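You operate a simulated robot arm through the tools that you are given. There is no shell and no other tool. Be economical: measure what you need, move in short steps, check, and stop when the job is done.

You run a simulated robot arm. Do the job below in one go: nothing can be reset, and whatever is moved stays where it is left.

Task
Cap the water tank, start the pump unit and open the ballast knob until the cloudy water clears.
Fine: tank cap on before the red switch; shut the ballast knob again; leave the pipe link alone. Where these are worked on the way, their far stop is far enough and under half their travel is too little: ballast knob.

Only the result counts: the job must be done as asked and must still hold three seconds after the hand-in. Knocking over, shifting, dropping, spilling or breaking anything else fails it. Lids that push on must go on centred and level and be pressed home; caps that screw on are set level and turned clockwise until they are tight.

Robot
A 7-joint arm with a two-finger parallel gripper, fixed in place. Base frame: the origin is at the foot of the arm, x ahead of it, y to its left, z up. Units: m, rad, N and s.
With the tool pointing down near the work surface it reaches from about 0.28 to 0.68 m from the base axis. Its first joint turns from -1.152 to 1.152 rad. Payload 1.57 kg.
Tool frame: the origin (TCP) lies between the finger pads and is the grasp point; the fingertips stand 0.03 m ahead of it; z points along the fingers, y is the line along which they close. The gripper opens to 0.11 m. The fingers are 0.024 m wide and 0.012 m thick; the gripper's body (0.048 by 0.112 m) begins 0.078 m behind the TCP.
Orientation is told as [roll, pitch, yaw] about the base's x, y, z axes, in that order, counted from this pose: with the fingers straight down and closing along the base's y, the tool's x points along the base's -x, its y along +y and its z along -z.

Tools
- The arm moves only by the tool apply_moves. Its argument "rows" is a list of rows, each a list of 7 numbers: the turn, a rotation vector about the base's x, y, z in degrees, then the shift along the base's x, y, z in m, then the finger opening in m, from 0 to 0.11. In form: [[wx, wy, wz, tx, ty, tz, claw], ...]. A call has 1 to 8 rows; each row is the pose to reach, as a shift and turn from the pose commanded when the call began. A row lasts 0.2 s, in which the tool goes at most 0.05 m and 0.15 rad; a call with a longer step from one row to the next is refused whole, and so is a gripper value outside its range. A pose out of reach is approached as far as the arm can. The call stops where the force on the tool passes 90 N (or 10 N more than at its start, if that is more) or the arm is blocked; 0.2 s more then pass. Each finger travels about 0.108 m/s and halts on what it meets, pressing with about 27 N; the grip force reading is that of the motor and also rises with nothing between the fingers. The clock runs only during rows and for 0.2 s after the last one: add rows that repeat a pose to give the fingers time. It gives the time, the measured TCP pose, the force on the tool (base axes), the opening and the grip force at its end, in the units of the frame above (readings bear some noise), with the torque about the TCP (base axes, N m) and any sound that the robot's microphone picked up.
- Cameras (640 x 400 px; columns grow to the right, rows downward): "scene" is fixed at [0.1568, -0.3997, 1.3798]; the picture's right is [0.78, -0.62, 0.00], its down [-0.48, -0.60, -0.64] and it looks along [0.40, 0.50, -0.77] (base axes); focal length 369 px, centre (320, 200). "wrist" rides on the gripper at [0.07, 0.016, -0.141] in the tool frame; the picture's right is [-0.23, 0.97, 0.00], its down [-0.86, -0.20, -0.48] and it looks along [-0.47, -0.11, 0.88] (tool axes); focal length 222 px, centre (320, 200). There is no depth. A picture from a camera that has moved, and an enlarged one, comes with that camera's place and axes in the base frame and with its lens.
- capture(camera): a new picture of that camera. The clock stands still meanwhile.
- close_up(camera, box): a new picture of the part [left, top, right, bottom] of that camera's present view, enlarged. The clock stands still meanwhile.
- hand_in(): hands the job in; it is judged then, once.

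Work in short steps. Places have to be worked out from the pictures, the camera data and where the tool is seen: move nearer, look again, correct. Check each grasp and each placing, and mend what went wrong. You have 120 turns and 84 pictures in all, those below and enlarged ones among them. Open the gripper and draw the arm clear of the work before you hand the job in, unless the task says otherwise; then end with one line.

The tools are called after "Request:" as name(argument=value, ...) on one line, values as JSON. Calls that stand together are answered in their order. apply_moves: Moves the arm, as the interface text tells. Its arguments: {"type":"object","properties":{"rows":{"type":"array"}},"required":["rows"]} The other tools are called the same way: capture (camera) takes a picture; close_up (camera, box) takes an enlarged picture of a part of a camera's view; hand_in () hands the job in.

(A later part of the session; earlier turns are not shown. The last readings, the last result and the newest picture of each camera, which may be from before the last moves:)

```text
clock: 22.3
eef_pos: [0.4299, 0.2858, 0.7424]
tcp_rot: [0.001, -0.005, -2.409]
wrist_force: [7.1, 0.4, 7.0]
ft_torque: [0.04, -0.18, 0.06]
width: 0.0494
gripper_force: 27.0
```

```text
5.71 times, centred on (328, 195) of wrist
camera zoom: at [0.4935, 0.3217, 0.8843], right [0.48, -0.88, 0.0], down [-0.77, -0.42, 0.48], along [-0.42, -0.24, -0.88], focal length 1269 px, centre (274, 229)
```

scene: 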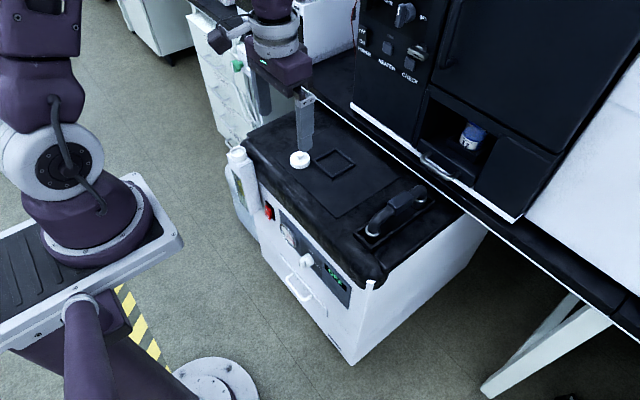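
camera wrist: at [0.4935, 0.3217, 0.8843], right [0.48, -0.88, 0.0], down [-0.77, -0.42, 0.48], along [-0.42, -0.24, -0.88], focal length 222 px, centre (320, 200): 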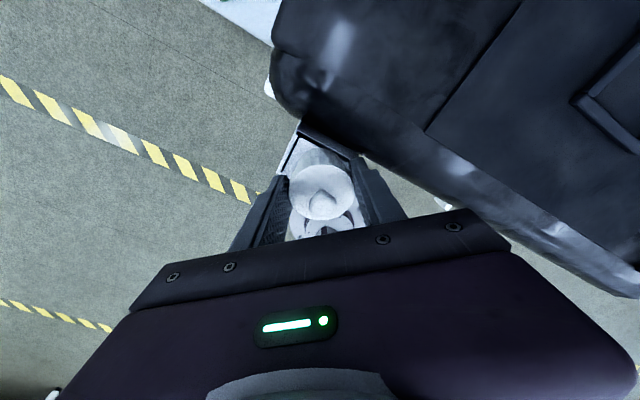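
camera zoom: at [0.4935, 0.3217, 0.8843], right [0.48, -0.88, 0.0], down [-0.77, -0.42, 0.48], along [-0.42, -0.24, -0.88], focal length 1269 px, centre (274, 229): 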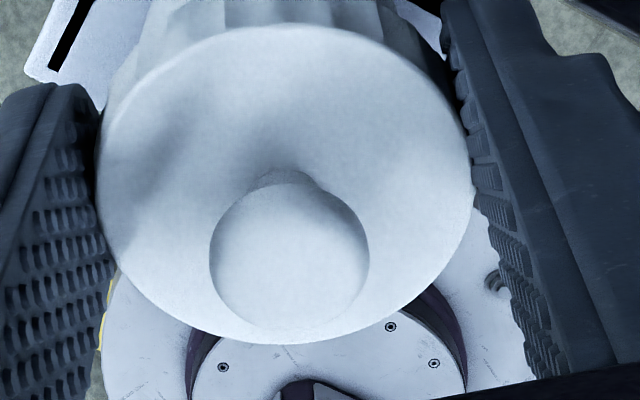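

The neck length showing below the cap has shrunk from about 50 px to about 22 px over the turn, so the cap is actually screwing down. I release, lift a little and turn the gripper back for a regrip.

Request:
apply_moves(rows=[[0, 0, 0, 0, 0, 0, 0.05], [0, 0, 0, 0, 0, 0, 0.075], [0, 0, 0, 0, 0, 0.015, 0.09], [0, 0, 8, 0, 0, 0.03, 0.09], [0, 0, 16, 0, 0, 0.03, 0.09], [0, 0, 24, 0, 0, 0.03, 0.09], [0, 0, 32, 0, 0, 0.03, 0.09], [0, 0, 40, 0, 0, 0.03, 0.09]])

Request:
apply_moves(rows=[[0, 0, 8, 0, 0, 0, 0.09], [0, 0, 16, 0, 0, 0, 0.09], [0, 0, 24, 0, 0, 0, 0.09], [0, 0, 32, 0, 0, 0, 0.09], [0, 0, 40, 0, 0, 0, 0.09], [0, 0, 48, 0, 0, 0, 0.09], [0, 0, 56, 0, 0, 0, 0.09], [0, 0, 64, 0, 0, 0, 0.09]])

Request:
apply_moves(rows=[[0, 0, 8, 0, 0, 0, 0.09], [0, 0, 16, 0, 0, 0, 0.09], [0, 0, 24, 0, 0, 0, 0.09], [0, 0, 32, 0, 0, 0, 0.09], [0, 0, 40, 0, 0, 0, 0.09], [0, 0, 48, 0, 0, 0, 0.09], [0, 0, 56, 0, 0, 0, 0.09], [0, 0, 64, 0, 0, 0, 0.09]])

Request:
close_up(camera="scene", box=[208, 130, 272, 170])

Request:
close_up(camera="wrist", box=[240, 120, 400, 220])

```text
clock: 24.1
eef_pos: [0.431, 0.2857, 0.7731]
tcp_rot: [0.002, -0.007, -1.707]
wrist_force: [0.5, 0.4, 0.4]
ft_torque: [0.02, 0.01, 0.01]
width: 0.0899
gripper_force: 0.0
```

```text
clock: 25.9
eef_pos: [0.4299, 0.2866, 0.7725]
tcp_rot: [0.001, -0.008, -0.587]
wrist_force: [-0.6, 0.4, 0.9]
ft_torque: [0.01, 0.05, -0.02]
width: 0.09
gripper_force: 0.1
```

```text
clock: 27.7
eef_pos: [0.4295, 0.2861, 0.7724]
tcp_rot: [0.003, -0.007, 0.529]
wrist_force: [0.1, 0.2, 0.4]
ft_torque: [-0.01, 0.0, -0.01]
width: 0.0902
gripper_force: 0.1
```

```text
10.00 times, centred on (240, 150) of scene
camera zoom: at [0.1568, -0.3997, 1.3798], right [0.78, -0.62, 0.0], down [-0.48, -0.6, -0.64], along [0.4, 0.5, -0.77], focal length 3686 px, centre (1120, 700)
```

zoom: 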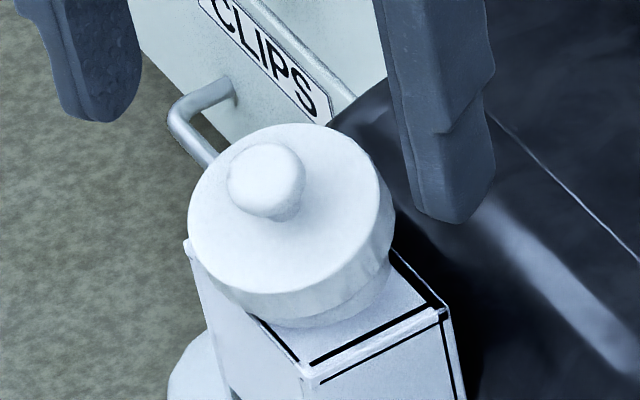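

```text
4.00 times, centred on (320, 170) of wrist
camera zoom: at [0.3604, 0.2644, 0.9143], right [-0.29, 0.96, 0.0], down [0.84, 0.26, 0.48], along [0.46, 0.14, -0.88], focal length 888 px, centre (320, 320)
```

zoom: 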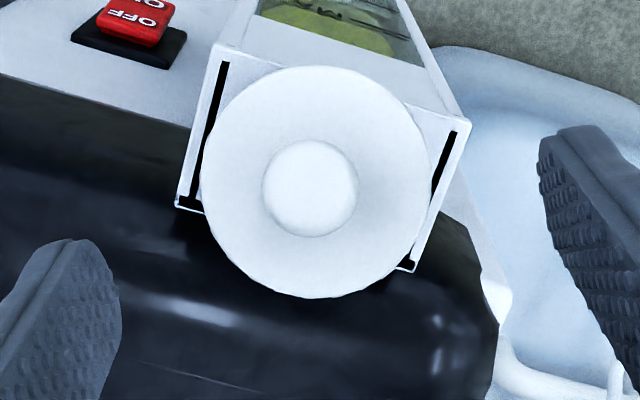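

With the fingers away, the cap turns out to be tilted about 15° towards -x and not threaded: it was gripped slightly off-axis. I turn the gripper to yaw -90° so the pads close along x and square the cap up again.

Request:
apply_moves(rows=[[0, 0, -8, 0, 0, 0, 0.09], [0, 0, -16, 0, 0, 0, 0.09], [0, 0, -24, 0, 0, 0, 0.09], [0, 0, -32, 0, 0, 0, 0.09], [0, 0, -40, 0, 0, 0, 0.09], [0, 0, -48, 0, 0, 0, 0.09], [0, 0, -56, 0, 0, 0, 0.09], [0, 0, -64, 0, 0, 0, 0.09]])

Request:
apply_moves(rows=[[0, 0, -8, 0, 0, 0, 0.09], [0, 0, -16, 0, 0, 0, 0.09], [0, 0, -24, 0, 0, 0, 0.09], [0, 0, -32, 0, 0, 0, 0.09], [0, 0, -40, 0, 0, 0, 0.09], [0, 0, -48, 0, 0, 0, 0.09], [0, 0, -56.3, 0, 0, 0, 0.09]])

Request:
close_up(camera="wrist", box=[240, 120, 400, 220])

```text
clock: 29.5
eef_pos: [0.4302, 0.2873, 0.7723]
tcp_rot: [0.003, -0.007, -0.594]
wrist_force: [0.3, 0.8, 0.1]
ft_torque: [0.02, 0.0, -0.01]
width: 0.09
gripper_force: 0.0
```

```text
clock: 31.1
eef_pos: [0.4293, 0.2866, 0.774]
tcp_rot: [0.001, -0.008, -1.577]
wrist_force: [-0.6, 0.4, -0.8]
ft_torque: [-0.02, 0.02, -0.04]
width: 0.0901
gripper_force: 0.0
```

```text
4.00 times, centred on (320, 170) of wrist
camera zoom: at [0.4461, 0.3565, 0.9142], right [0.97, -0.23, 0.0], down [-0.2, -0.85, 0.48], along [-0.11, -0.47, -0.88], focal length 888 px, centre (320, 320)
```

zoom: 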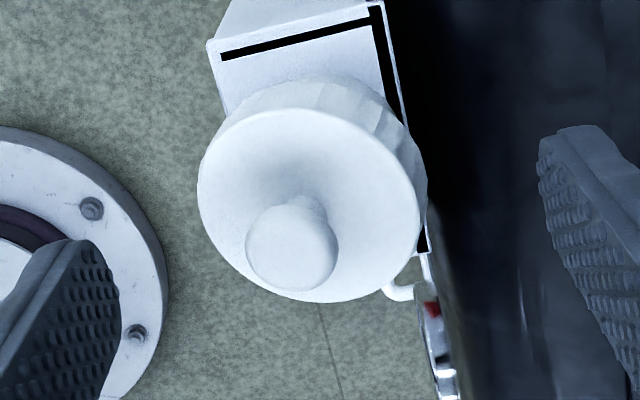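

The tilt is towards -x as judged. I lower around the cap and close along x to square it up.

Request:
apply_moves(rows=[[0, 0, 0, -0.001, 0.001, -0.015, 0.09], [0, 0, 0, -0.001, 0.001, -0.03, 0.09], [0, 0, 0, -0.001, 0.001, -0.03, 0.07], [0, 0, 0, -0.001, 0.001, -0.03, 0.055], [0, 0, 0, -0.001, 0.001, -0.03, 0.045], [0, 0, 0, -0.001, 0.001, -0.03, 0.03], [0, 0, 0, -0.001, 0.001, -0.03, 0.03]])

Request:
close_up(camera="scene", box=[208, 130, 272, 170])

Request:
close_up(camera="wrist", box=[240, 120, 400, 220])

```text
clock: 32.7
eef_pos: [0.427, 0.287, 0.7434]
tcp_rot: [0.002, -0.007, -1.574]
wrist_force: [-0.7, -0.3, 0.2]
ft_torque: [0.02, 0.0, 0.0]
width: 0.0507
gripper_force: 27.1
```

```text
10.00 times, centred on (240, 150) of scene
camera zoom: at [0.1568, -0.3997, 1.3798], right [0.78, -0.62, 0.0], down [-0.48, -0.6, -0.64], along [0.4, 0.5, -0.77], focal length 3686 px, centre (1120, 700)
```

zoom: 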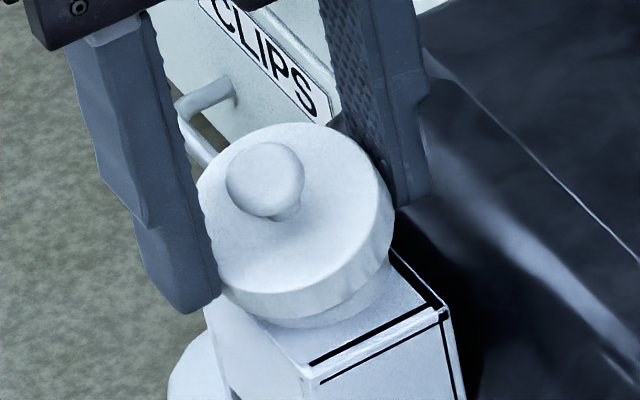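

```text
4.00 times, centred on (320, 170) of wrist
camera zoom: at [0.4439, 0.3574, 0.8843], right [0.97, -0.23, 0.0], down [-0.2, -0.85, 0.48], along [-0.11, -0.47, -0.88], focal length 888 px, centre (320, 320)
```

zoom: 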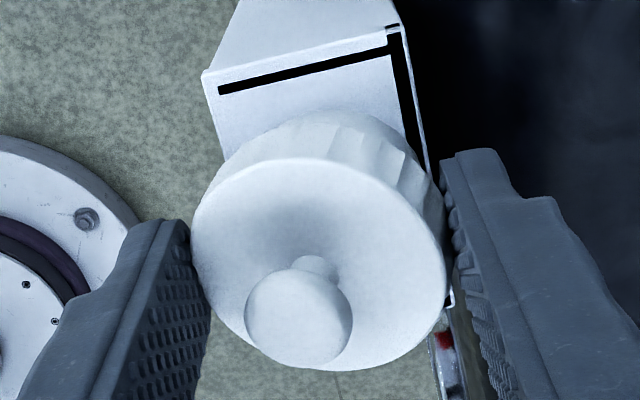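

The grip closed at 50.7 mm with the cap still tilted: its -x side is down over the neck and its +x side is riding on the rim. I release, and will press the high +x side down with closed fingertips.

Request:
apply_moves(rows=[[0, 0, 0, 0, 0, 0, 0.06], [0, 0, 0, 0, 0, 0, 0.08], [0, 0, 0, 0, 0, 0.02, 0.09], [0, 0, 0, 0, 0, 0.06, 0.06], [0, 0, 0, 0.01, 0, 0.06, 0.03], [0, 0, 0, 0.021, 0, 0.06, 0.0], [0, 0, 0, 0.021, 0, 0.06, 0.0]])

Request:
close_up(camera="wrist", box=[240, 120, 400, 220])

Request:
close_up(camera="scene", box=[208, 130, 272, 170])

```text
clock: 34.3
eef_pos: [0.4498, 0.2866, 0.8019]
tcp_rot: [0.001, -0.007, -1.574]
wrist_force: [0.0, 0.0, 0.2]
ft_torque: [-0.01, -0.01, -0.04]
width: 0.0
gripper_force: 21.5
```

```text
4.00 times, centred on (320, 170) of wrist
camera zoom: at [0.4659, 0.3576, 0.9436], right [0.97, -0.23, 0.0], down [-0.2, -0.85, 0.48], along [-0.11, -0.47, -0.87], focal length 888 px, centre (320, 320)
```

zoom: 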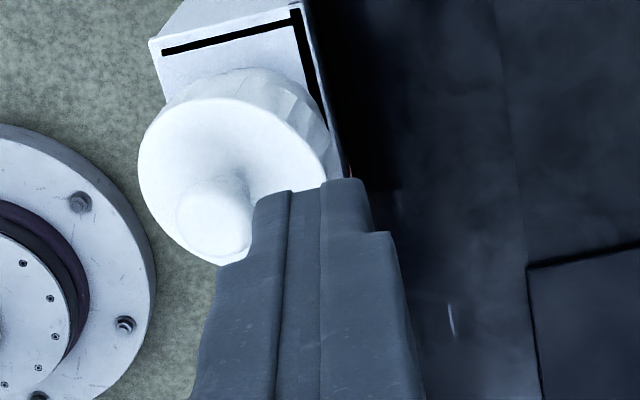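

```text
10.00 times, centred on (240, 150) of scene
camera zoom: at [0.1568, -0.3997, 1.3798], right [0.78, -0.62, 0.0], down [-0.48, -0.6, -0.64], along [0.4, 0.5, -0.77], focal length 3686 px, centre (1120, 700)
```

zoom: 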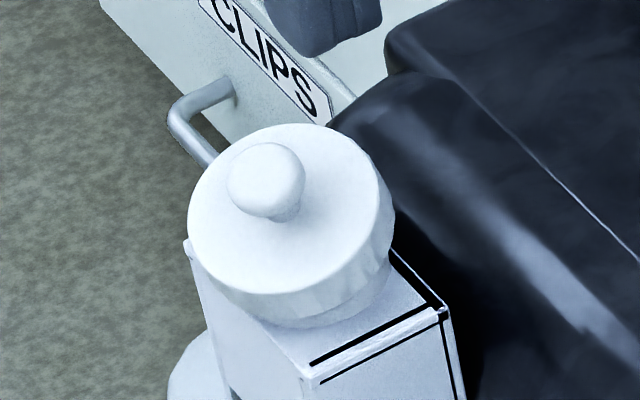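

The cap state is clear: +x side high. I lower the closed fingertips onto the high +x side.

Request:
apply_moves(rows=[[0, 0, 0, -0.003, 0.001, -0.015, 0.0], [0, 0, 0, -0.003, 0.001, -0.025, 0.0], [0, 0, 0, -0.003, 0.001, -0.029, 0.0], [0, 0, 0, -0.003, 0.001, -0.032, 0.0]])

```text
clock: 35.3
eef_pos: [0.4461, 0.2878, 0.7701]
tcp_rot: [0.002, -0.007, -1.574]
wrist_force: [-0.6, -0.1, 0.1]
ft_torque: [0.02, -0.02, -0.01]
width: 0.0
gripper_force: 21.3
```

Request:
apply_moves(rows=[[0, 0, 0, 0, 0, -0.002, 0.0], [0, 0, 0, 0, 0, -0.004, 0.0], [0, 0, 0, 0, 0, -0.005, 0.0]])

Request:
close_up(camera="scene", box=[208, 130, 272, 170])

```text
clock: 36.1
eef_pos: [0.4463, 0.2878, 0.7664]
tcp_rot: [0.002, -0.007, -1.574]
wrist_force: [0.7, 0.1, 2.2]
ft_torque: [0.02, -0.04, 0.01]
width: 0.0001
gripper_force: 21.3
```

```text
10.00 times, centred on (240, 150) of scene
camera zoom: at [0.1568, -0.3997, 1.3797], right [0.78, -0.62, 0.0], down [-0.48, -0.6, -0.64], along [0.4, 0.5, -0.77], focal length 3686 px, centre (1120, 700)
```

zoom: 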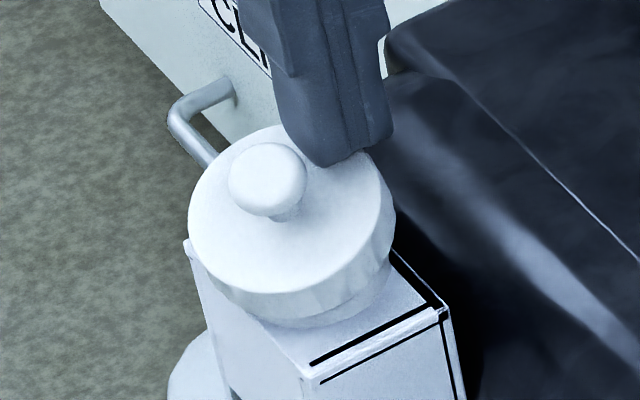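

The tip touches lightly at z ≈ 0.7364 (2 N). I press on in small steps.

Request:
apply_moves(rows=[[0, 0, 0, 0, 0, -0.001, 0.0], [0, 0, 0, 0, 0, -0.002, 0.0], [0, 0, 0, 0, 0, -0.003, 0.0]])

```text
clock: 36.9
eef_pos: [0.4463, 0.2885, 0.7626]
tcp_rot: [0.001, -0.007, -1.572]
wrist_force: [2.3, -0.4, 0.9]
ft_torque: [0.01, -0.03, 0.0]
width: 0.0
gripper_force: 22.0
```

Request:
close_up(camera="scene", box=[208, 130, 272, 170])

```text
10.00 times, centred on (240, 150) of scene
camera zoom: at [0.1569, -0.3997, 1.3797], right [0.78, -0.62, 0.0], down [-0.48, -0.6, -0.64], along [0.4, 0.5, -0.77], focal length 3686 px, centre (1120, 700)
```

zoom: 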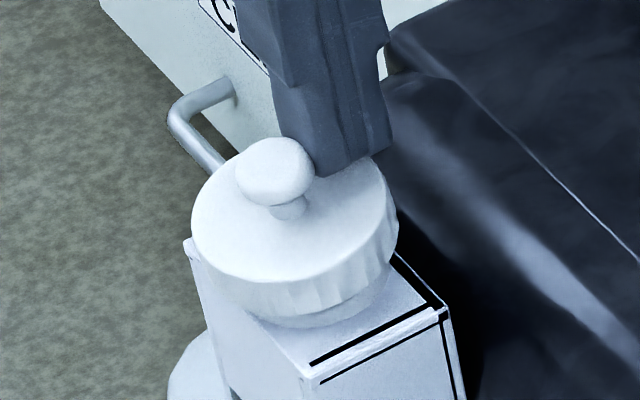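

It is levelling. I press another few millimetres.

Request:
apply_moves(rows=[[0, 0, 0, 0, 0, -0.001, 0.0], [0, 0, 0, 0, 0, -0.002, 0.0], [0, 0, 0, 0, 0, -0.003, 0.0]])

Request:
close_up(camera="scene", box=[208, 130, 272, 170])

```text
clock: 37.7
eef_pos: [0.4472, 0.2888, 0.7602]
tcp_rot: [-0.001, -0.007, -1.572]
wrist_force: [1.2, 0.3, 0.9]
ft_torque: [-0.03, -0.05, 0.0]
width: 0.0
gripper_force: 21.1
```

```text
10.00 times, centred on (240, 150) of scene
camera zoom: at [0.1569, -0.3997, 1.3798], right [0.78, -0.62, 0.0], down [-0.48, -0.6, -0.64], along [0.4, 0.5, -0.77], focal length 3686 px, centre (1120, 700)
```

zoom: 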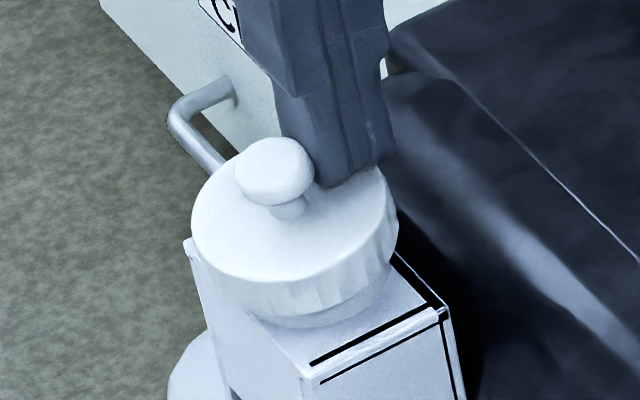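

Request:
apply_moves(rows=[[0, 0, 0, 0, 0, -0.001, 0.0], [0, 0, 0, 0, 0, -0.002, 0.0], [0, 0, 0, 0, 0, -0.003, 0.0], [0, 0, 0, 0, 0, -0.004, 0.0]])

Request:
close_up(camera="scene", box=[208, 130, 272, 170])

```text
clock: 38.7
eef_pos: [0.4476, 0.2885, 0.7564]
tcp_rot: [0.001, -0.008, -1.574]
wrist_force: [7.4, -0.8, 2.2]
ft_torque: [-0.02, -0.07, 0.03]
width: 0.0001
gripper_force: 21.4
```

```text
10.00 times, centred on (240, 150) of scene
camera zoom: at [0.1569, -0.3997, 1.3797], right [0.78, -0.62, 0.0], down [-0.48, -0.6, -0.64], along [0.4, 0.5, -0.77], focal length 3686 px, centre (1120, 700)
```

zoom: 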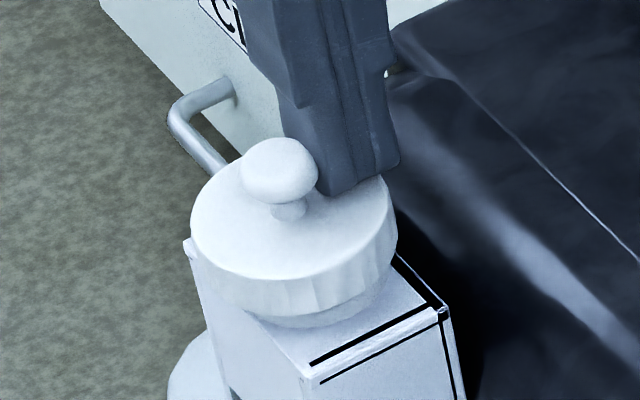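

The cap is nearly level and well down over the neck (only about 13 px of it showing). I rise, centre over the knob and press it straight down.

Request:
apply_moves(rows=[[0, 0, 0, 0.002, 0, 0.01, 0.0], [0, 0, 0, 0.002, 0, 0.045, 0.0], [0, 0, 0, -0.017, -0.002, 0.05, 0.0], [0, 0, 0, -0.017, -0.002, 0.05, 0.0]])

Request:
close_up(camera="wrist", box=[240, 120, 400, 220])

Request:
close_up(camera="scene", box=[208, 130, 272, 170])

```text
clock: 39.7
eef_pos: [0.4295, 0.2858, 0.8073]
tcp_rot: [0.0, -0.006, -1.574]
wrist_force: [-0.1, -0.1, 0.4]
ft_torque: [0.01, 0.0, 0.01]
width: 0.0
gripper_force: 21.4
```

```text
4.00 times, centred on (320, 170) of wrist
camera zoom: at [0.446, 0.3564, 0.9481], right [0.97, -0.23, 0.0], down [-0.2, -0.85, 0.48], along [-0.11, -0.47, -0.88], focal length 888 px, centre (320, 320)
```

zoom: 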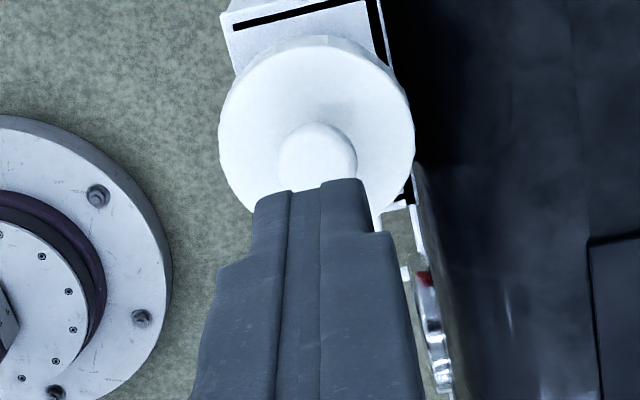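

```text
10.00 times, centred on (240, 150) of scene
camera zoom: at [0.1568, -0.3997, 1.3798], right [0.78, -0.62, 0.0], down [-0.48, -0.6, -0.64], along [0.4, 0.5, -0.77], focal length 3686 px, centre (1120, 700)
```

zoom: 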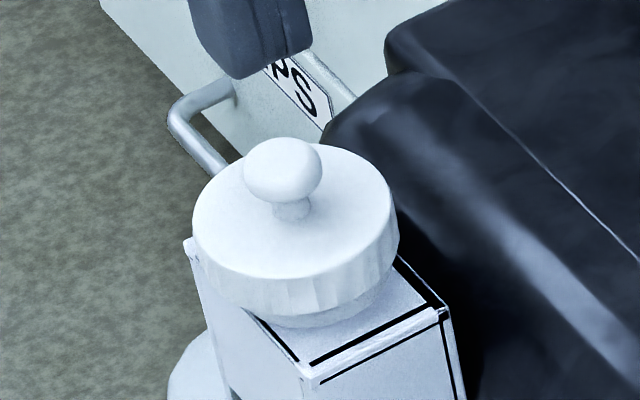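

The cap is level and centred on the neck at about (0.4305, 0.290). I shift +4 mm in y and press down on the knob.

Request:
apply_moves(rows=[[0, 0, 0, 0.001, 0.004, 0.0, 0.0], [0, 0, 0, 0.001, 0.004, -0.015, 0.0], [0, 0, 0, 0.001, 0.004, -0.022, 0.0], [0, 0, 0, 0.001, 0.004, -0.026, 0.0], [0, 0, 0, 0.001, 0.004, -0.028, 0.0], [0, 0, 0, 0.001, 0.004, -0.03, 0.0], [0, 0, 0, 0.001, 0.004, -0.032, 0.0], [0, 0, 0, 0.001, 0.004, -0.034, 0.0]])

```text
clock: 41.5
eef_pos: [0.4312, 0.2901, 0.7715]
tcp_rot: [0.002, -0.006, -1.574]
wrist_force: [0.4, -0.2, 2.2]
ft_torque: [0.0, 0.04, -0.02]
width: 0.0002
gripper_force: 20.8
```

Request:
apply_moves(rows=[[0, 0, 0, 0, 0, -0.001, 0.0], [0, 0, 0, 0, 0, -0.002, 0.0], [0, 0, 0, 0, 0, -0.003, 0.0], [0, 0, 0, 0, 0, -0.004, 0.0]])

```text
clock: 42.5
eef_pos: [0.4321, 0.2896, 0.7712]
tcp_rot: [0.006, -0.004, -1.574]
wrist_force: [-14.2, -12.8, 85.6]
ft_torque: [-0.73, 0.55, -0.04]
width: 0.0
gripper_force: 21.6
```

It resists at 86 N with no further travel. I rise and check whether it is home, then feel with a clockwise turn.

Request:
apply_moves(rows=[[0, 0, 0, 0, 0, 0.005, 0.0], [0, 0, 0, 0, 0, 0.03, 0.03], [0, 0, 0, 0, 0, 0.03, 0.07], [0, 0, 0, 0, 0, 0.03, 0.09], [0, 0, 0, 0, 0, 0.03, 0.09]])

Request:
close_up(camera="scene", box=[208, 130, 272, 170])

```text
clock: 43.7
eef_pos: [0.4314, 0.2921, 0.7974]
tcp_rot: [0.003, -0.006, -1.574]
wrist_force: [0.3, 0.7, -0.4]
ft_torque: [0.01, 0.0, 0.01]
width: 0.09
gripper_force: 0.0
heard: snap
```

```text
10.00 times, centred on (240, 150) of scene
camera zoom: at [0.1568, -0.3997, 1.3798], right [0.78, -0.62, 0.0], down [-0.48, -0.6, -0.64], along [0.4, 0.5, -0.77], focal length 3686 px, centre (1120, 700)
```

zoom: 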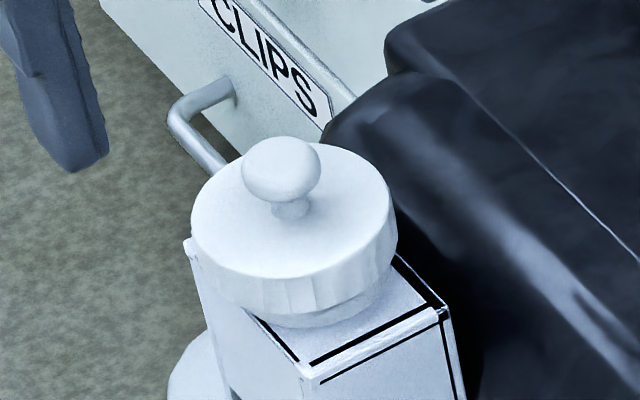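

A "snap" was heard, so the cap is pressed home, level and centred. Next is the red switch, at about (0.453, 0.210, 0.52) on the front face. I turn the gripper back to yaw 0 and move away from the tank.

Request:
apply_moves(rows=[[0, 0, 0, 0, 0, 0.03, 0.09], [0, 0, 8, 0, -0.01, 0.06, 0.06], [0, 0, 16, -0.01, -0.02, 0.06, 0.03], [0, 0, 24, -0.02, -0.03, 0.06, 0.0], [0, 0, 32, -0.03, -0.04, 0.06, 0.0], [0, 0, 40, -0.04, -0.06, 0.06, 0.0], [0, 0, 48, -0.045, -0.075, 0.06, 0.0], [0, 0, 56, -0.05, -0.09, 0.06, 0.0]])

Request:
apply_moves(rows=[[0, 0, 8, 0, 0, 0, 0.0], [0, 0, 16, -0.005, 0, 0, 0.0], [0, 0, 24, -0.01, 0, 0, 0.0], [0, 0, 34.2, -0.01, 0, 0, 0.0]])

Request:
apply_moves(rows=[[0, -7, 0, 0, 0, -0.03, 0.0], [0, -14, 0, 0, 0, -0.06, 0.0], [0, -21, 0, 0, 0, -0.09, 0.0], [0, -28, 0, 0, 0, -0.12, 0.0], [0, -35, 0, -0.01, 0, -0.15, 0.0], [0, -40, 0, -0.015, 0, -0.18, 0.0]])

```text
clock: 45.5
eef_pos: [0.3812, 0.1996, 0.8565]
tcp_rot: [0.002, -0.006, -0.593]
wrist_force: [-0.9, 1.6, 0.4]
ft_torque: [-0.02, 0.01, 0.03]
width: 0.0
gripper_force: 21.6
```

```text
refused: row 4 steps farther than a row can; nothing moved
```

```text
clock: 46.9
eef_pos: [0.3636, 0.2008, 0.677]
tcp_rot: [0.444, -0.567, -0.727]
wrist_force: [0.8, -1.0, -0.9]
ft_torque: [-0.02, -0.01, -0.01]
width: 0.0
gripper_force: 21.2
```

The yaw step was refused but the pitch ran, with no reach problem. I rotate about the tool axis to square it (yaw 0, pitch -40°).

Request:
apply_moves(rows=[[-4.4, 0, 5.2, 0, 0, 0, 0.0], [-8.8, 0, 10.4, 0, 0, 0, 0.0], [-13.1, 0, 15.6, 0, 0, 0, 0.0], [-17.5, 0, 20.8, 0, 0, 0, 0.0], [-21.9, 0, 26.0, 0, 0, 0, 0.0]])

Request:
capture(camera="wrist")

```text
clock: 48.1
eef_pos: [0.3653, 0.1997, 0.6777]
tcp_rot: [0.002, -0.706, -0.001]
wrist_force: [-0.1, -1.2, -0.4]
ft_torque: [0.02, 0.01, 0.0]
width: 0.0
gripper_force: 20.8
```

```text
25 pictures are left
camera wrist: at [0.2213, 0.2167, 0.7403], right [0.17, 0.97, 0.15], down [0.34, -0.2, 0.92], along [0.92, -0.11, -0.37], focal length 222 px, centre (320, 200)
```

wrist: 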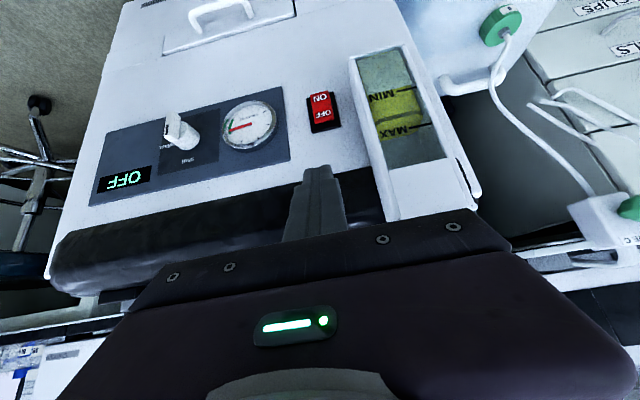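

The view is good: the switch centre is at (0.453, 0.211, 0.521) and its ON half at z ≈ 0.50. I lower in front of it with the tool pitched -40°.

Request:
apply_moves(rows=[[0, 0, 0, 0, 0.004, -0.04, 0.0], [0, 0, 0, 0, 0.008, -0.08, 0.0], [0, 0, 0, 0, 0.011, -0.12, 0.0], [0, 0, 0, 0.01, 0.011, -0.16, 0.0], [0, 0, 0, 0.035, 0.011, -0.16, 0.0]])

Request:
capture(camera="wrist")

Request:
close_up(camera="scene", box=[230, 170, 358, 250])

```text
clock: 49.3
eef_pos: [0.4017, 0.2124, 0.5164]
tcp_rot: [0.003, -0.706, -0.005]
wrist_force: [0.2, -0.4, -0.8]
ft_torque: [0.0, -0.03, 0.0]
width: 0.0001
gripper_force: 21.3
```

```text
24 pictures are left
camera wrist: at [0.2559, 0.2282, 0.5806], right [0.18, 0.97, 0.15], down [0.34, -0.2, 0.92], along [0.92, -0.11, -0.37], focal length 222 px, centre (320, 200)
```

wrist: 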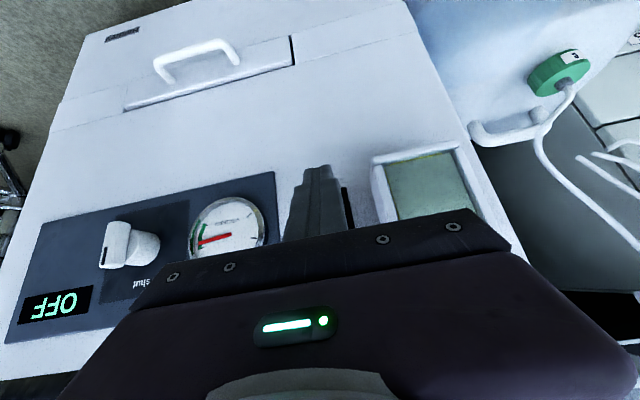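

```text
5.00 times, centred on (294, 210) of scene
camera zoom: at [0.1568, -0.3997, 1.3798], right [0.78, -0.62, 0.0], down [-0.48, -0.6, -0.64], along [0.4, 0.5, -0.77], focal length 1843 px, centre (450, 150)
```

zoom: 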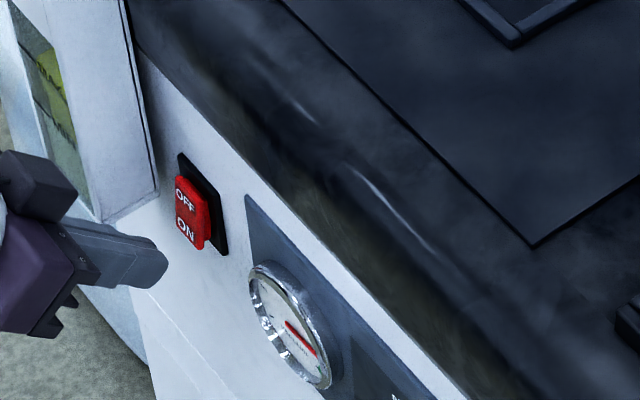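

The fingertip is level with the ON half. I push forward in small steps.

Request:
apply_moves(rows=[[0, 0, 0, 0.01, 0, 0.002, 0.0], [0, 0, 0, 0.016, 0, 0.002, 0.0], [0, 0, 0, 0.02, 0, 0.002, 0.0], [0, 0, 0, 0.023, 0, 0.002, 0.0]])

```text
clock: 50.3
eef_pos: [0.4205, 0.2104, 0.5192]
tcp_rot: [0.003, -0.696, -0.004]
wrist_force: [-29.0, 5.2, 4.8]
ft_torque: [-0.02, 0.29, 0.12]
width: 0.0
gripper_force: 21.2
```

Contact at 29 N. I push a little more until it clicks.

Request:
apply_moves(rows=[[0, 0, 0, 0.002, 0, 0, 0.0], [0, 0, 0, 0.004, 0, 0, 0.0], [0, 0, 0, 0.006, 0, 0, 0.0]])

Request:
close_up(camera="scene", box=[230, 170, 390, 270])

```text
clock: 51.1
eef_pos: [0.4216, 0.2112, 0.5163]
tcp_rot: [0.0, -0.683, -0.007]
wrist_force: [-74.8, 3.7, 12.7]
ft_torque: [-0.02, 0.83, 0.12]
width: 0.0
gripper_force: 21.2
```

```text
4.00 times, centred on (310, 220) of scene
camera zoom: at [0.1557, -0.3997, 1.3799], right [0.78, -0.62, 0.0], down [-0.48, -0.6, -0.64], along [0.4, 0.5, -0.77], focal length 1474 px, centre (360, 120)
```

zoom: 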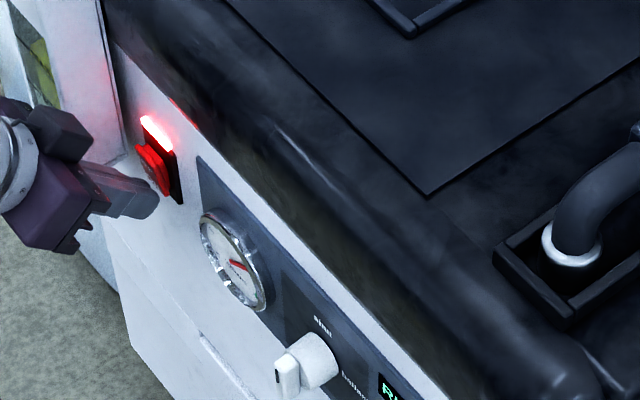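

The switch is lit and the display changed to "RU…", so the pump is running. I back off and go in front of the ballast knob.

Request:
apply_moves(rows=[[0, 0, 0, -0.03, 0, 0, 0.0], [0, 0, 0, -0.06, -0.01, 0.01, 0.0], [0, 0, 0, -0.07, -0.05, 0.03, 0.02], [0, 0, 0, -0.07, -0.09, 0.04, 0.04], [0, 0, 0, -0.07, -0.13, 0.05, 0.05], [0, 0, 0, -0.07, -0.17, 0.05, 0.05], [0, 0, 0, -0.07, -0.19, 0.05, 0.05]])

Request:
capture(camera="wrist")

```text
clock: 52.7
eef_pos: [0.3727, 0.0529, 0.5803]
tcp_rot: [0.005, -0.706, -0.005]
wrist_force: [-1.1, 0.0, 0.2]
ft_torque: [-0.04, 0.04, -0.01]
width: 0.0502
gripper_force: 0.0
out of reach, approached as far as the arm can: row 6, 7
```

```text
21 pictures are left
camera wrist: at [0.2273, 0.0692, 0.6421], right [0.18, 0.97, 0.15], down [0.34, -0.2, 0.92], along [0.92, -0.11, -0.37], focal length 222 px, centre (320, 200)
```

wrist: 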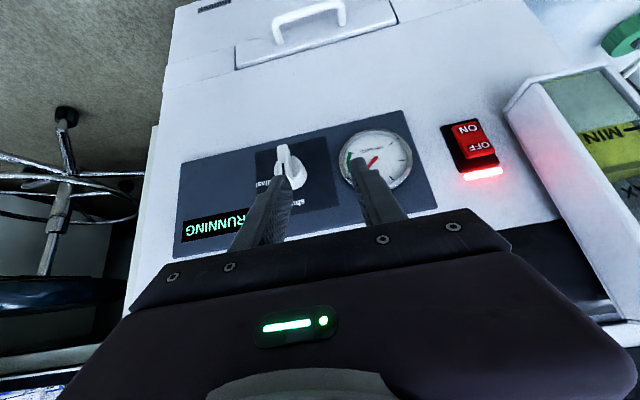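

The display says RUNNING. I zoom on the ballast knob.

Request:
close_up(camera="wrist", box=[240, 120, 350, 220])

Request:
close_up(camera="scene", box=[270, 235, 350, 285])

```text
4.00 times, centred on (295, 170) of wrist
camera zoom: at [0.2273, 0.0692, 0.6421], right [0.18, 0.97, 0.15], down [0.34, -0.2, 0.92], along [0.92, -0.11, -0.37], focal length 888 px, centre (420, 320)
```

zoom: 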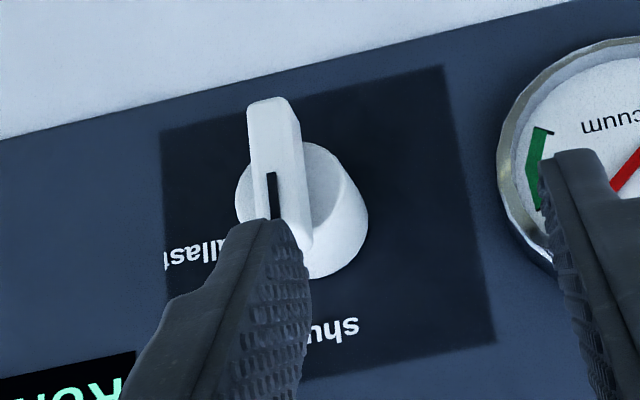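

```text
8.00 times, centred on (310, 260) of scene
camera zoom: at [0.1568, -0.3997, 1.3798], right [0.78, -0.62, 0.0], down [-0.48, -0.6, -0.64], along [0.4, 0.5, -0.77], focal length 2949 px, centre (400, -280)
```

zoom: 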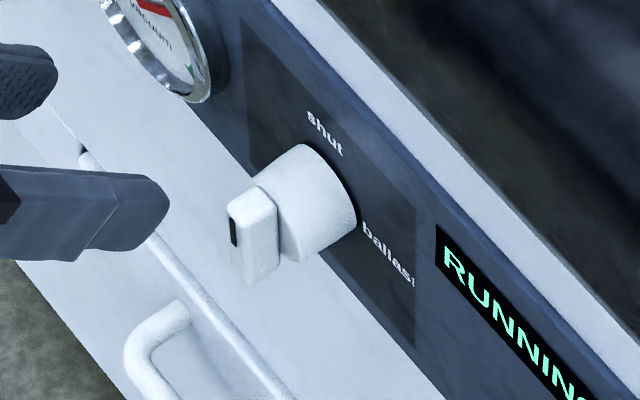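

The blade centre is about (0.427, 0.013, 0.518), vertical at "shut"; "ballast" is a quarter turn clockwise towards -y. I'll push the upper blade end towards -y with closed fingers, so I position at its +y side first.

Request:
apply_moves(rows=[[0, 0, 0, 0, 0, 0, 0.02], [0, 0, 0, 0, 0, 0, 0.0], [0, 0, 0, 0, 0, 0, 0.0], [0, 0, 0, 0.012, -0.005, -0.015, 0.0], [0, 0, 0, 0.027, -0.009, -0.027, 0.0]])

Request:
close_up(camera="wrist", box=[220, 110, 380, 210])

Request:
close_up(camera="scene", box=[270, 235, 350, 285])

```text
clock: 53.9
eef_pos: [0.4057, 0.0454, 0.5532]
tcp_rot: [0.003, -0.705, -0.005]
wrist_force: [-0.2, -0.2, 0.3]
ft_torque: [-0.02, -0.03, 0.02]
width: 0.0001
gripper_force: 21.3
out of reach, approached as far as the arm can: row 5
```

```text
4.00 times, centred on (300, 160) of wrist
camera zoom: at [0.2597, 0.0609, 0.617], right [0.18, 0.97, 0.15], down [0.34, -0.2, 0.92], along [0.92, -0.11, -0.37], focal length 888 px, centre (400, 360)
```

zoom: 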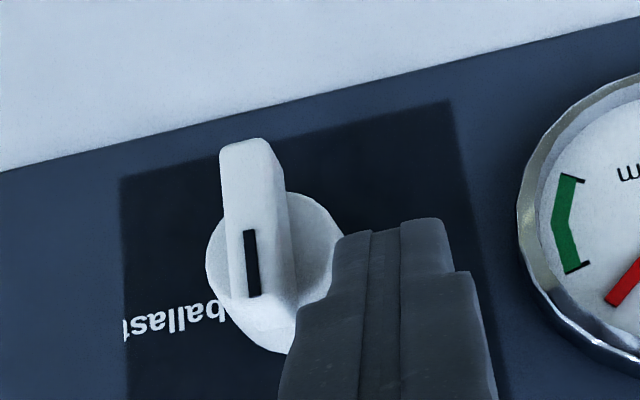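

```text
8.00 times, centred on (310, 260) of scene
camera zoom: at [0.1568, -0.3997, 1.3798], right [0.78, -0.62, 0.0], down [-0.48, -0.6, -0.64], along [0.4, 0.5, -0.77], focal length 2949 px, centre (400, -280)
```

zoom: 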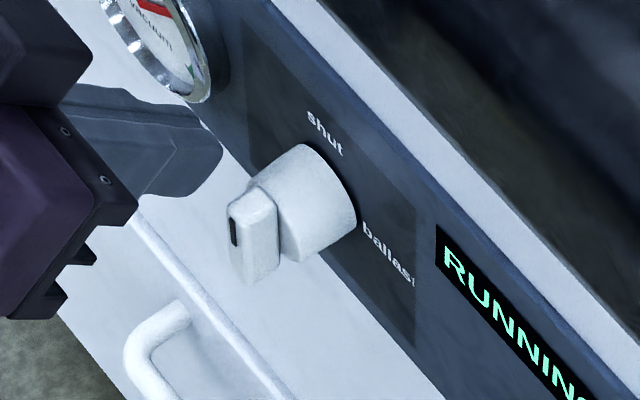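

The tip overlaps the blade in depth (blade front at x ≈ 0.419, cylinder front ≈ 0.436). I ease the pitch by 8° to gain reach, then push towards -y slowly.

Request:
apply_moves(rows=[[0, 8, 0, -0.003, 0, 0.001, 0.0], [0, 8, 0, -0.003, -0.01, 0.001, 0.0], [0, 8, 0, -0.003, -0.018, 0.001, 0.0], [0, 8, 0, -0.003, -0.022, 0.0, 0.0], [0, 8, 0, -0.003, -0.026, -0.001, 0.0]])

Request:
close_up(camera="scene", box=[270, 235, 350, 285])

```text
clock: 55.1
eef_pos: [0.3986, 0.0197, 0.5519]
tcp_rot: [0.002, -0.566, -0.005]
wrist_force: [-1.4, 1.3, 0.5]
ft_torque: [0.0, -0.01, 0.03]
width: 0.0
gripper_force: 21.4
```

```text
8.00 times, centred on (310, 260) of scene
camera zoom: at [0.1568, -0.3997, 1.3798], right [0.78, -0.62, 0.0], down [-0.48, -0.6, -0.64], along [0.4, 0.5, -0.77], focal length 2949 px, centre (400, -280)
```

zoom: 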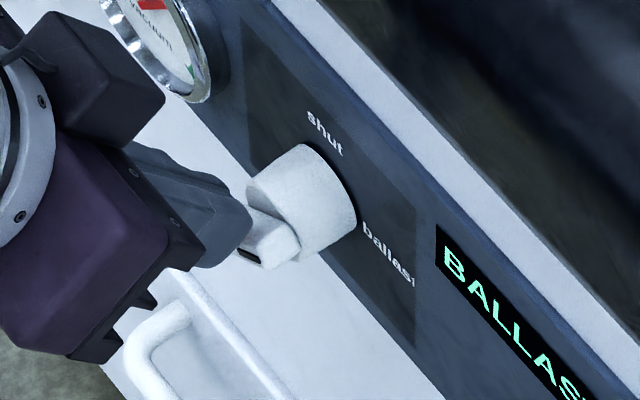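

The display reads BALLAST and the blade turns easily. I continue to the far stop.

Request:
apply_moves(rows=[[0, 0, 0, 0, -0.006, -0.001, 0.0], [0, 0, 0, 0, -0.012, -0.002, 0.0], [0, 0, 0, 0, -0.018, -0.003, 0.0], [0, 0, 0, 0, -0.022, -0.005, 0.0], [0, 0, 0, 0, -0.023, -0.007, 0.0]])

Request:
close_up(camera="scene", box=[220, 160, 380, 285])

```text
clock: 56.3
eef_pos: [0.3992, -0.0049, 0.5455]
tcp_rot: [0.0, -0.566, -0.007]
wrist_force: [0.0, 0.7, -0.3]
ft_torque: [0.0, 0.02, 0.0]
width: 0.0001
gripper_force: 20.8
```

```text
3.20 times, centred on (300, 222) of scene
camera zoom: at [0.1568, -0.3997, 1.3798], right [0.78, -0.62, 0.0], down [-0.48, -0.6, -0.64], along [0.4, 0.5, -0.77], focal length 1180 px, centre (384, 128)
```

zoom: 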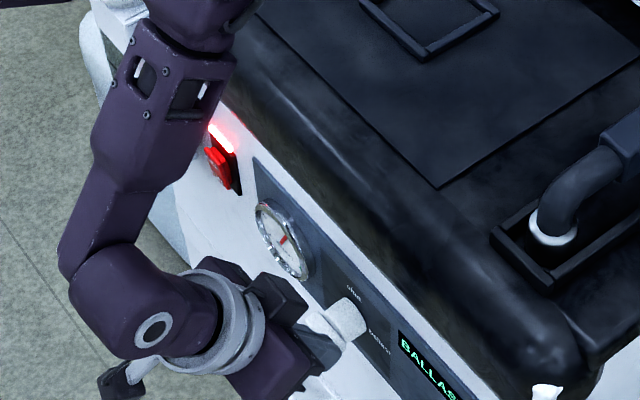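

I lift off and move aside so the wrist camera can see both the knob and the sight glass.

Request:
apply_moves(rows=[[0, 0, 0, 0, 0, 0.03, 0.0], [0, 0, 0, 0, 0.03, 0.06, 0.0], [0, -8, 0, 0, 0.07, 0.08, 0.0], [0, -8, 0, -0.01, 0.11, 0.1, 0.0], [0, -8, 0, -0.02, 0.13, 0.1, 0.0]])

Request:
capture(camera="wrist")

```text
clock: 57.5
eef_pos: [0.3782, 0.1255, 0.6484]
tcp_rot: [0.001, -0.705, -0.006]
wrist_force: [-0.1, -0.2, -0.2]
ft_torque: [0.0, 0.0, 0.03]
width: 0.0
gripper_force: 21.5
```

```text
14 pictures are left
camera wrist: at [0.2335, 0.1421, 0.7103], right [0.18, 0.97, 0.15], down [0.34, -0.2, 0.92], along [0.92, -0.11, -0.37], focal length 222 px, centre (320, 200)
```

wrist: 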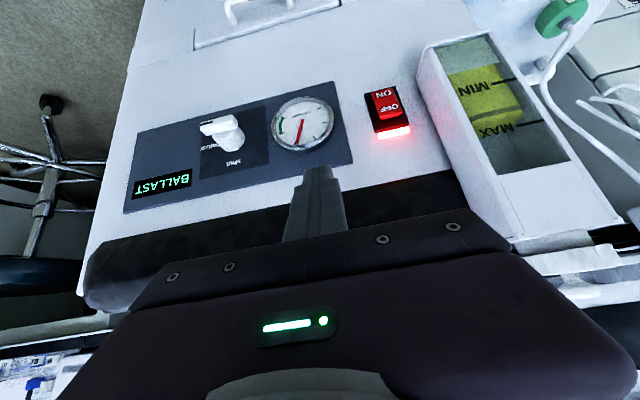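

The blade is fully at ballast. I record the sight glass and wait.

Request:
close_up(camera="wrist", box=[410, 20, 570, 180])

Request:
apply_moves(rows=[[0, 0, 0, 0, 0, 0, 0.0], [0, 0, 0, 0, 0, 0, 0.0], [0, 0, 0, 0, 0, 0, 0.0], [0, 0, 0, 0, 0, 0, 0.0], [0, 0, 0, 0, 0, 0, 0.0], [0, 0, 0, 0, 0, 0, 0.0], [0, 0, 0, 0, 0, 0, 0.0], [0, 0, 0, 0, 0, 0, 0.0]])

Request:
apply_moves(rows=[[0, 0, 0, 0, 0, 0, 0.0], [0, 0, 0, 0, 0, 0, 0.0], [0, 0, 0, 0, 0, 0, 0.0], [0, 0, 0, 0, 0, 0, 0.0], [0, 0, 0, 0, 0, 0, 0.0], [0, 0, 0, 0, 0, 0, 0.0], [0, 0, 0, 0, 0, 0, 0.0], [0, 0, 0, 0, 0, 0, 0.0]])

Request:
close_up(camera="wrist", box=[410, 20, 570, 180])

```text
2.50 times, centred on (490, 100) of wrist
camera zoom: at [0.2335, 0.1421, 0.7103], right [0.18, 0.97, 0.15], down [0.34, -0.2, 0.92], along [0.92, -0.11, -0.37], focal length 555 px, centre (-105, 450)
```

zoom: 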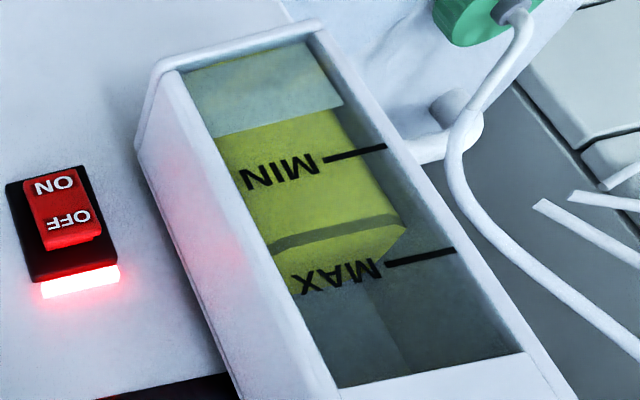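

```text
clock: 59.3
eef_pos: [0.3785, 0.1256, 0.6481]
tcp_rot: [0.004, -0.705, -0.005]
wrist_force: [0.1, -0.8, 0.4]
ft_torque: [-0.01, -0.02, 0.01]
width: 0.0001
gripper_force: 21.8
```

```text
clock: 61.1
eef_pos: [0.3792, 0.1258, 0.6469]
tcp_rot: [0.003, -0.706, -0.006]
wrist_force: [0.2, 0.0, -0.4]
ft_torque: [-0.01, 0.0, 0.03]
width: 0.0
gripper_force: 21.0
```

```text
2.50 times, centred on (490, 100) of wrist
camera zoom: at [0.2338, 0.1418, 0.7101], right [0.18, 0.97, 0.15], down [0.34, -0.2, 0.92], along [0.92, -0.11, -0.37], focal length 555 px, centre (-105, 450)
```

zoom: 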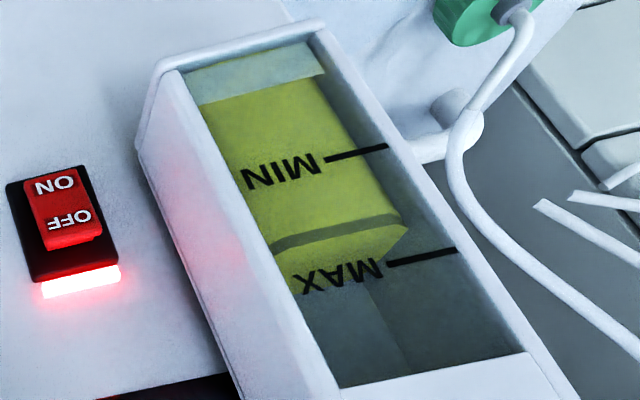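

The pale cloudy layer at the bottom is shrinking. I wait about 5 s more.

Request:
apply_moves(rows=[[0, 0, 0, 0, 0, 0, 0.0], [0, 0, 0, 0, 0, 0, 0.0], [0, 0, 0, 0, 0, 0, 0.0], [0, 0, 0, 0, 0, 0, 0.0], [0, 0, 0, 0, 0, 0, 0.0], [0, 0, 0, 0, 0, 0, 0.0], [0, 0, 0, 0, 0, 0, 0.0], [0, 0, 0, 0, 0, 0, 0.0]])

Request:
apply_moves(rows=[[0, 0, 0, 0, 0, 0, 0.0], [0, 0, 0, 0, 0, 0, 0.0], [0, 0, 0, 0, 0, 0, 0.0], [0, 0, 0, 0, 0, 0, 0.0], [0, 0, 0, 0, 0, 0, 0.0], [0, 0, 0, 0, 0, 0, 0.0], [0, 0, 0, 0, 0, 0, 0.0], [0, 0, 0, 0, 0, 0, 0.0]])

Request:
apply_moves(rows=[[0, 0, 0, 0, 0, 0, 0.0], [0, 0, 0, 0, 0, 0, 0.0], [0, 0, 0, 0, 0, 0, 0.0], [0, 0, 0, 0, 0, 0, 0.0], [0, 0, 0, 0, 0, 0, 0.0], [0, 0, 0, 0, 0, 0, 0.0], [0, 0, 0, 0, 0, 0, 0.0], [0, 0, 0, 0, 0, 0, 0.0]])

Request:
close_up(camera="wrist", box=[410, 20, 570, 180])

```text
clock: 62.9
eef_pos: [0.3783, 0.125, 0.6476]
tcp_rot: [0.004, -0.706, -0.004]
wrist_force: [-1.0, -0.8, -0.5]
ft_torque: [0.02, -0.02, 0.0]
width: 0.0
gripper_force: 21.4
```

```text
clock: 64.7
eef_pos: [0.3795, 0.1261, 0.6482]
tcp_rot: [0.002, -0.704, -0.004]
wrist_force: [0.6, 0.4, 0.1]
ft_torque: [0.03, -0.02, 0.01]
width: 0.0002
gripper_force: 20.7
```

```text
clock: 66.5
eef_pos: [0.3774, 0.1245, 0.6478]
tcp_rot: [0.004, -0.703, -0.006]
wrist_force: [0.8, 0.1, -1.0]
ft_torque: [0.01, -0.02, -0.01]
width: 0.0002
gripper_force: 21.3
```

```text
2.50 times, centred on (490, 100) of wrist
camera zoom: at [0.2338, 0.1418, 0.7101], right [0.18, 0.97, 0.15], down [0.34, -0.2, 0.92], along [0.92, -0.11, -0.37], focal length 555 px, centre (-105, 450)
```

zoom: 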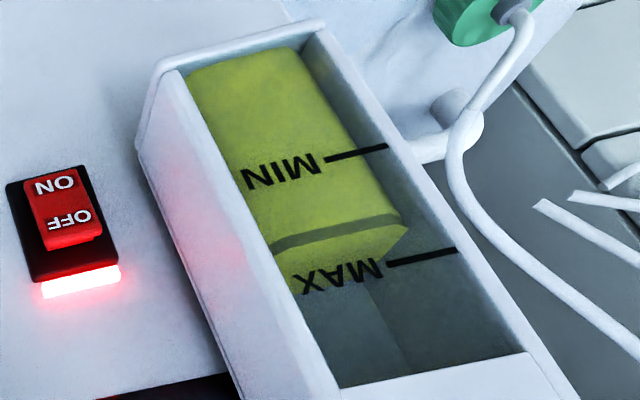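

The water is fully clear. To shut the knob I push the blade's +y end down from above, so I position above it first.

Request:
apply_moves(rows=[[0, 4, 0, 0.005, -0.03, -0.01, 0.0], [0, 8, 0, 0.01, -0.065, -0.03, 0.0], [0, 8, 0, 0.02, -0.0925, -0.05, 0.0], [0, 8, 0, 0.0245, -0.0925, -0.073, 0.0]])

Request:
close_up(camera="wrist", box=[220, 110, 380, 210])

```text
clock: 67.5
eef_pos: [0.4024, 0.0341, 0.572]
tcp_rot: [0.001, -0.564, -0.004]
wrist_force: [0.4, -0.2, 0.2]
ft_torque: [0.0, -0.01, -0.02]
width: 0.0
gripper_force: 21.4
```

```text
4.00 times, centred on (300, 160) of wrist
camera zoom: at [0.2685, 0.0495, 0.6541], right [0.2, 0.97, 0.12], down [0.46, -0.2, 0.86], along [0.86, -0.11, -0.49], focal length 888 px, centre (400, 360)
```

zoom: 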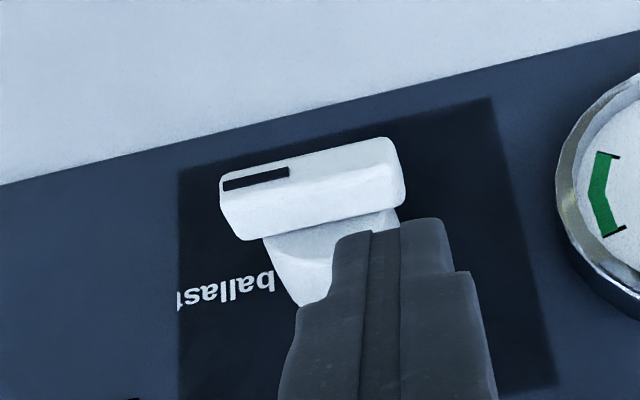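

The fingertip is right above the +y end. I push down slowly.

Request:
apply_moves(rows=[[0, 0, 0, 0, 0, -0.012, 0.0], [0, 0, 0, 0, 0, -0.022, 0.0], [0, 0, 0, 0, 0, -0.028, 0.0], [0, 0, 0, 0, 0, -0.034, 0.0], [0, 0, 0, 0, 0, -0.04, 0.0], [0, 0, 0, 0, 0, -0.046, 0.0]])

Request:
close_up(camera="wrist", box=[180, 90, 380, 215])

```text
clock: 68.9
eef_pos: [0.4027, 0.0329, 0.5254]
tcp_rot: [0.002, -0.566, -0.005]
wrist_force: [-0.1, -0.1, -0.3]
ft_torque: [0.01, 0.0, 0.01]
width: 0.0
gripper_force: 21.6
```

```text
3.20 times, centred on (280, 152) of wrist
camera zoom: at [0.2683, 0.0504, 0.6075], right [0.2, 0.97, 0.12], down [0.46, -0.2, 0.86], along [0.86, -0.11, -0.49], focal length 711 px, centre (448, 352)
```

zoom: 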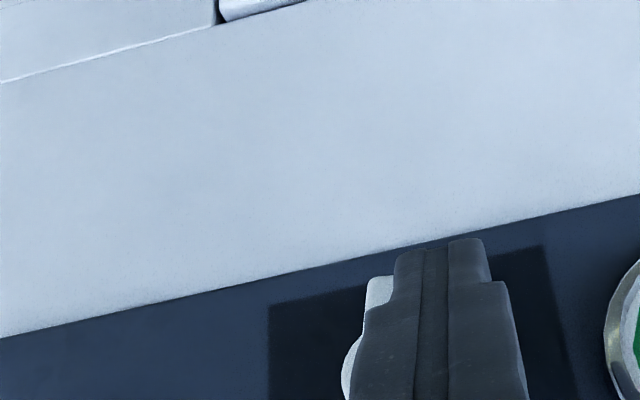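

The blade is near vertical again. I finish with a push towards -y on its lower half, up to the stop.

Request:
apply_moves(rows=[[0, 0, 0, 0, -0.002, -0.003, 0.0], [0, 0, 0, 0, -0.004, -0.004, 0.0], [0, 0, 0, 0, -0.006, -0.004, 0.0], [0, 0, 0, 0, -0.008, -0.004, 0.0]])

```text
clock: 69.9
eef_pos: [0.4032, 0.0309, 0.5212]
tcp_rot: [0.013, -0.567, -0.001]
wrist_force: [-5.1, 47.6, 10.7]
ft_torque: [0.15, -0.23, 0.7]
width: 0.0002
gripper_force: 21.8
```

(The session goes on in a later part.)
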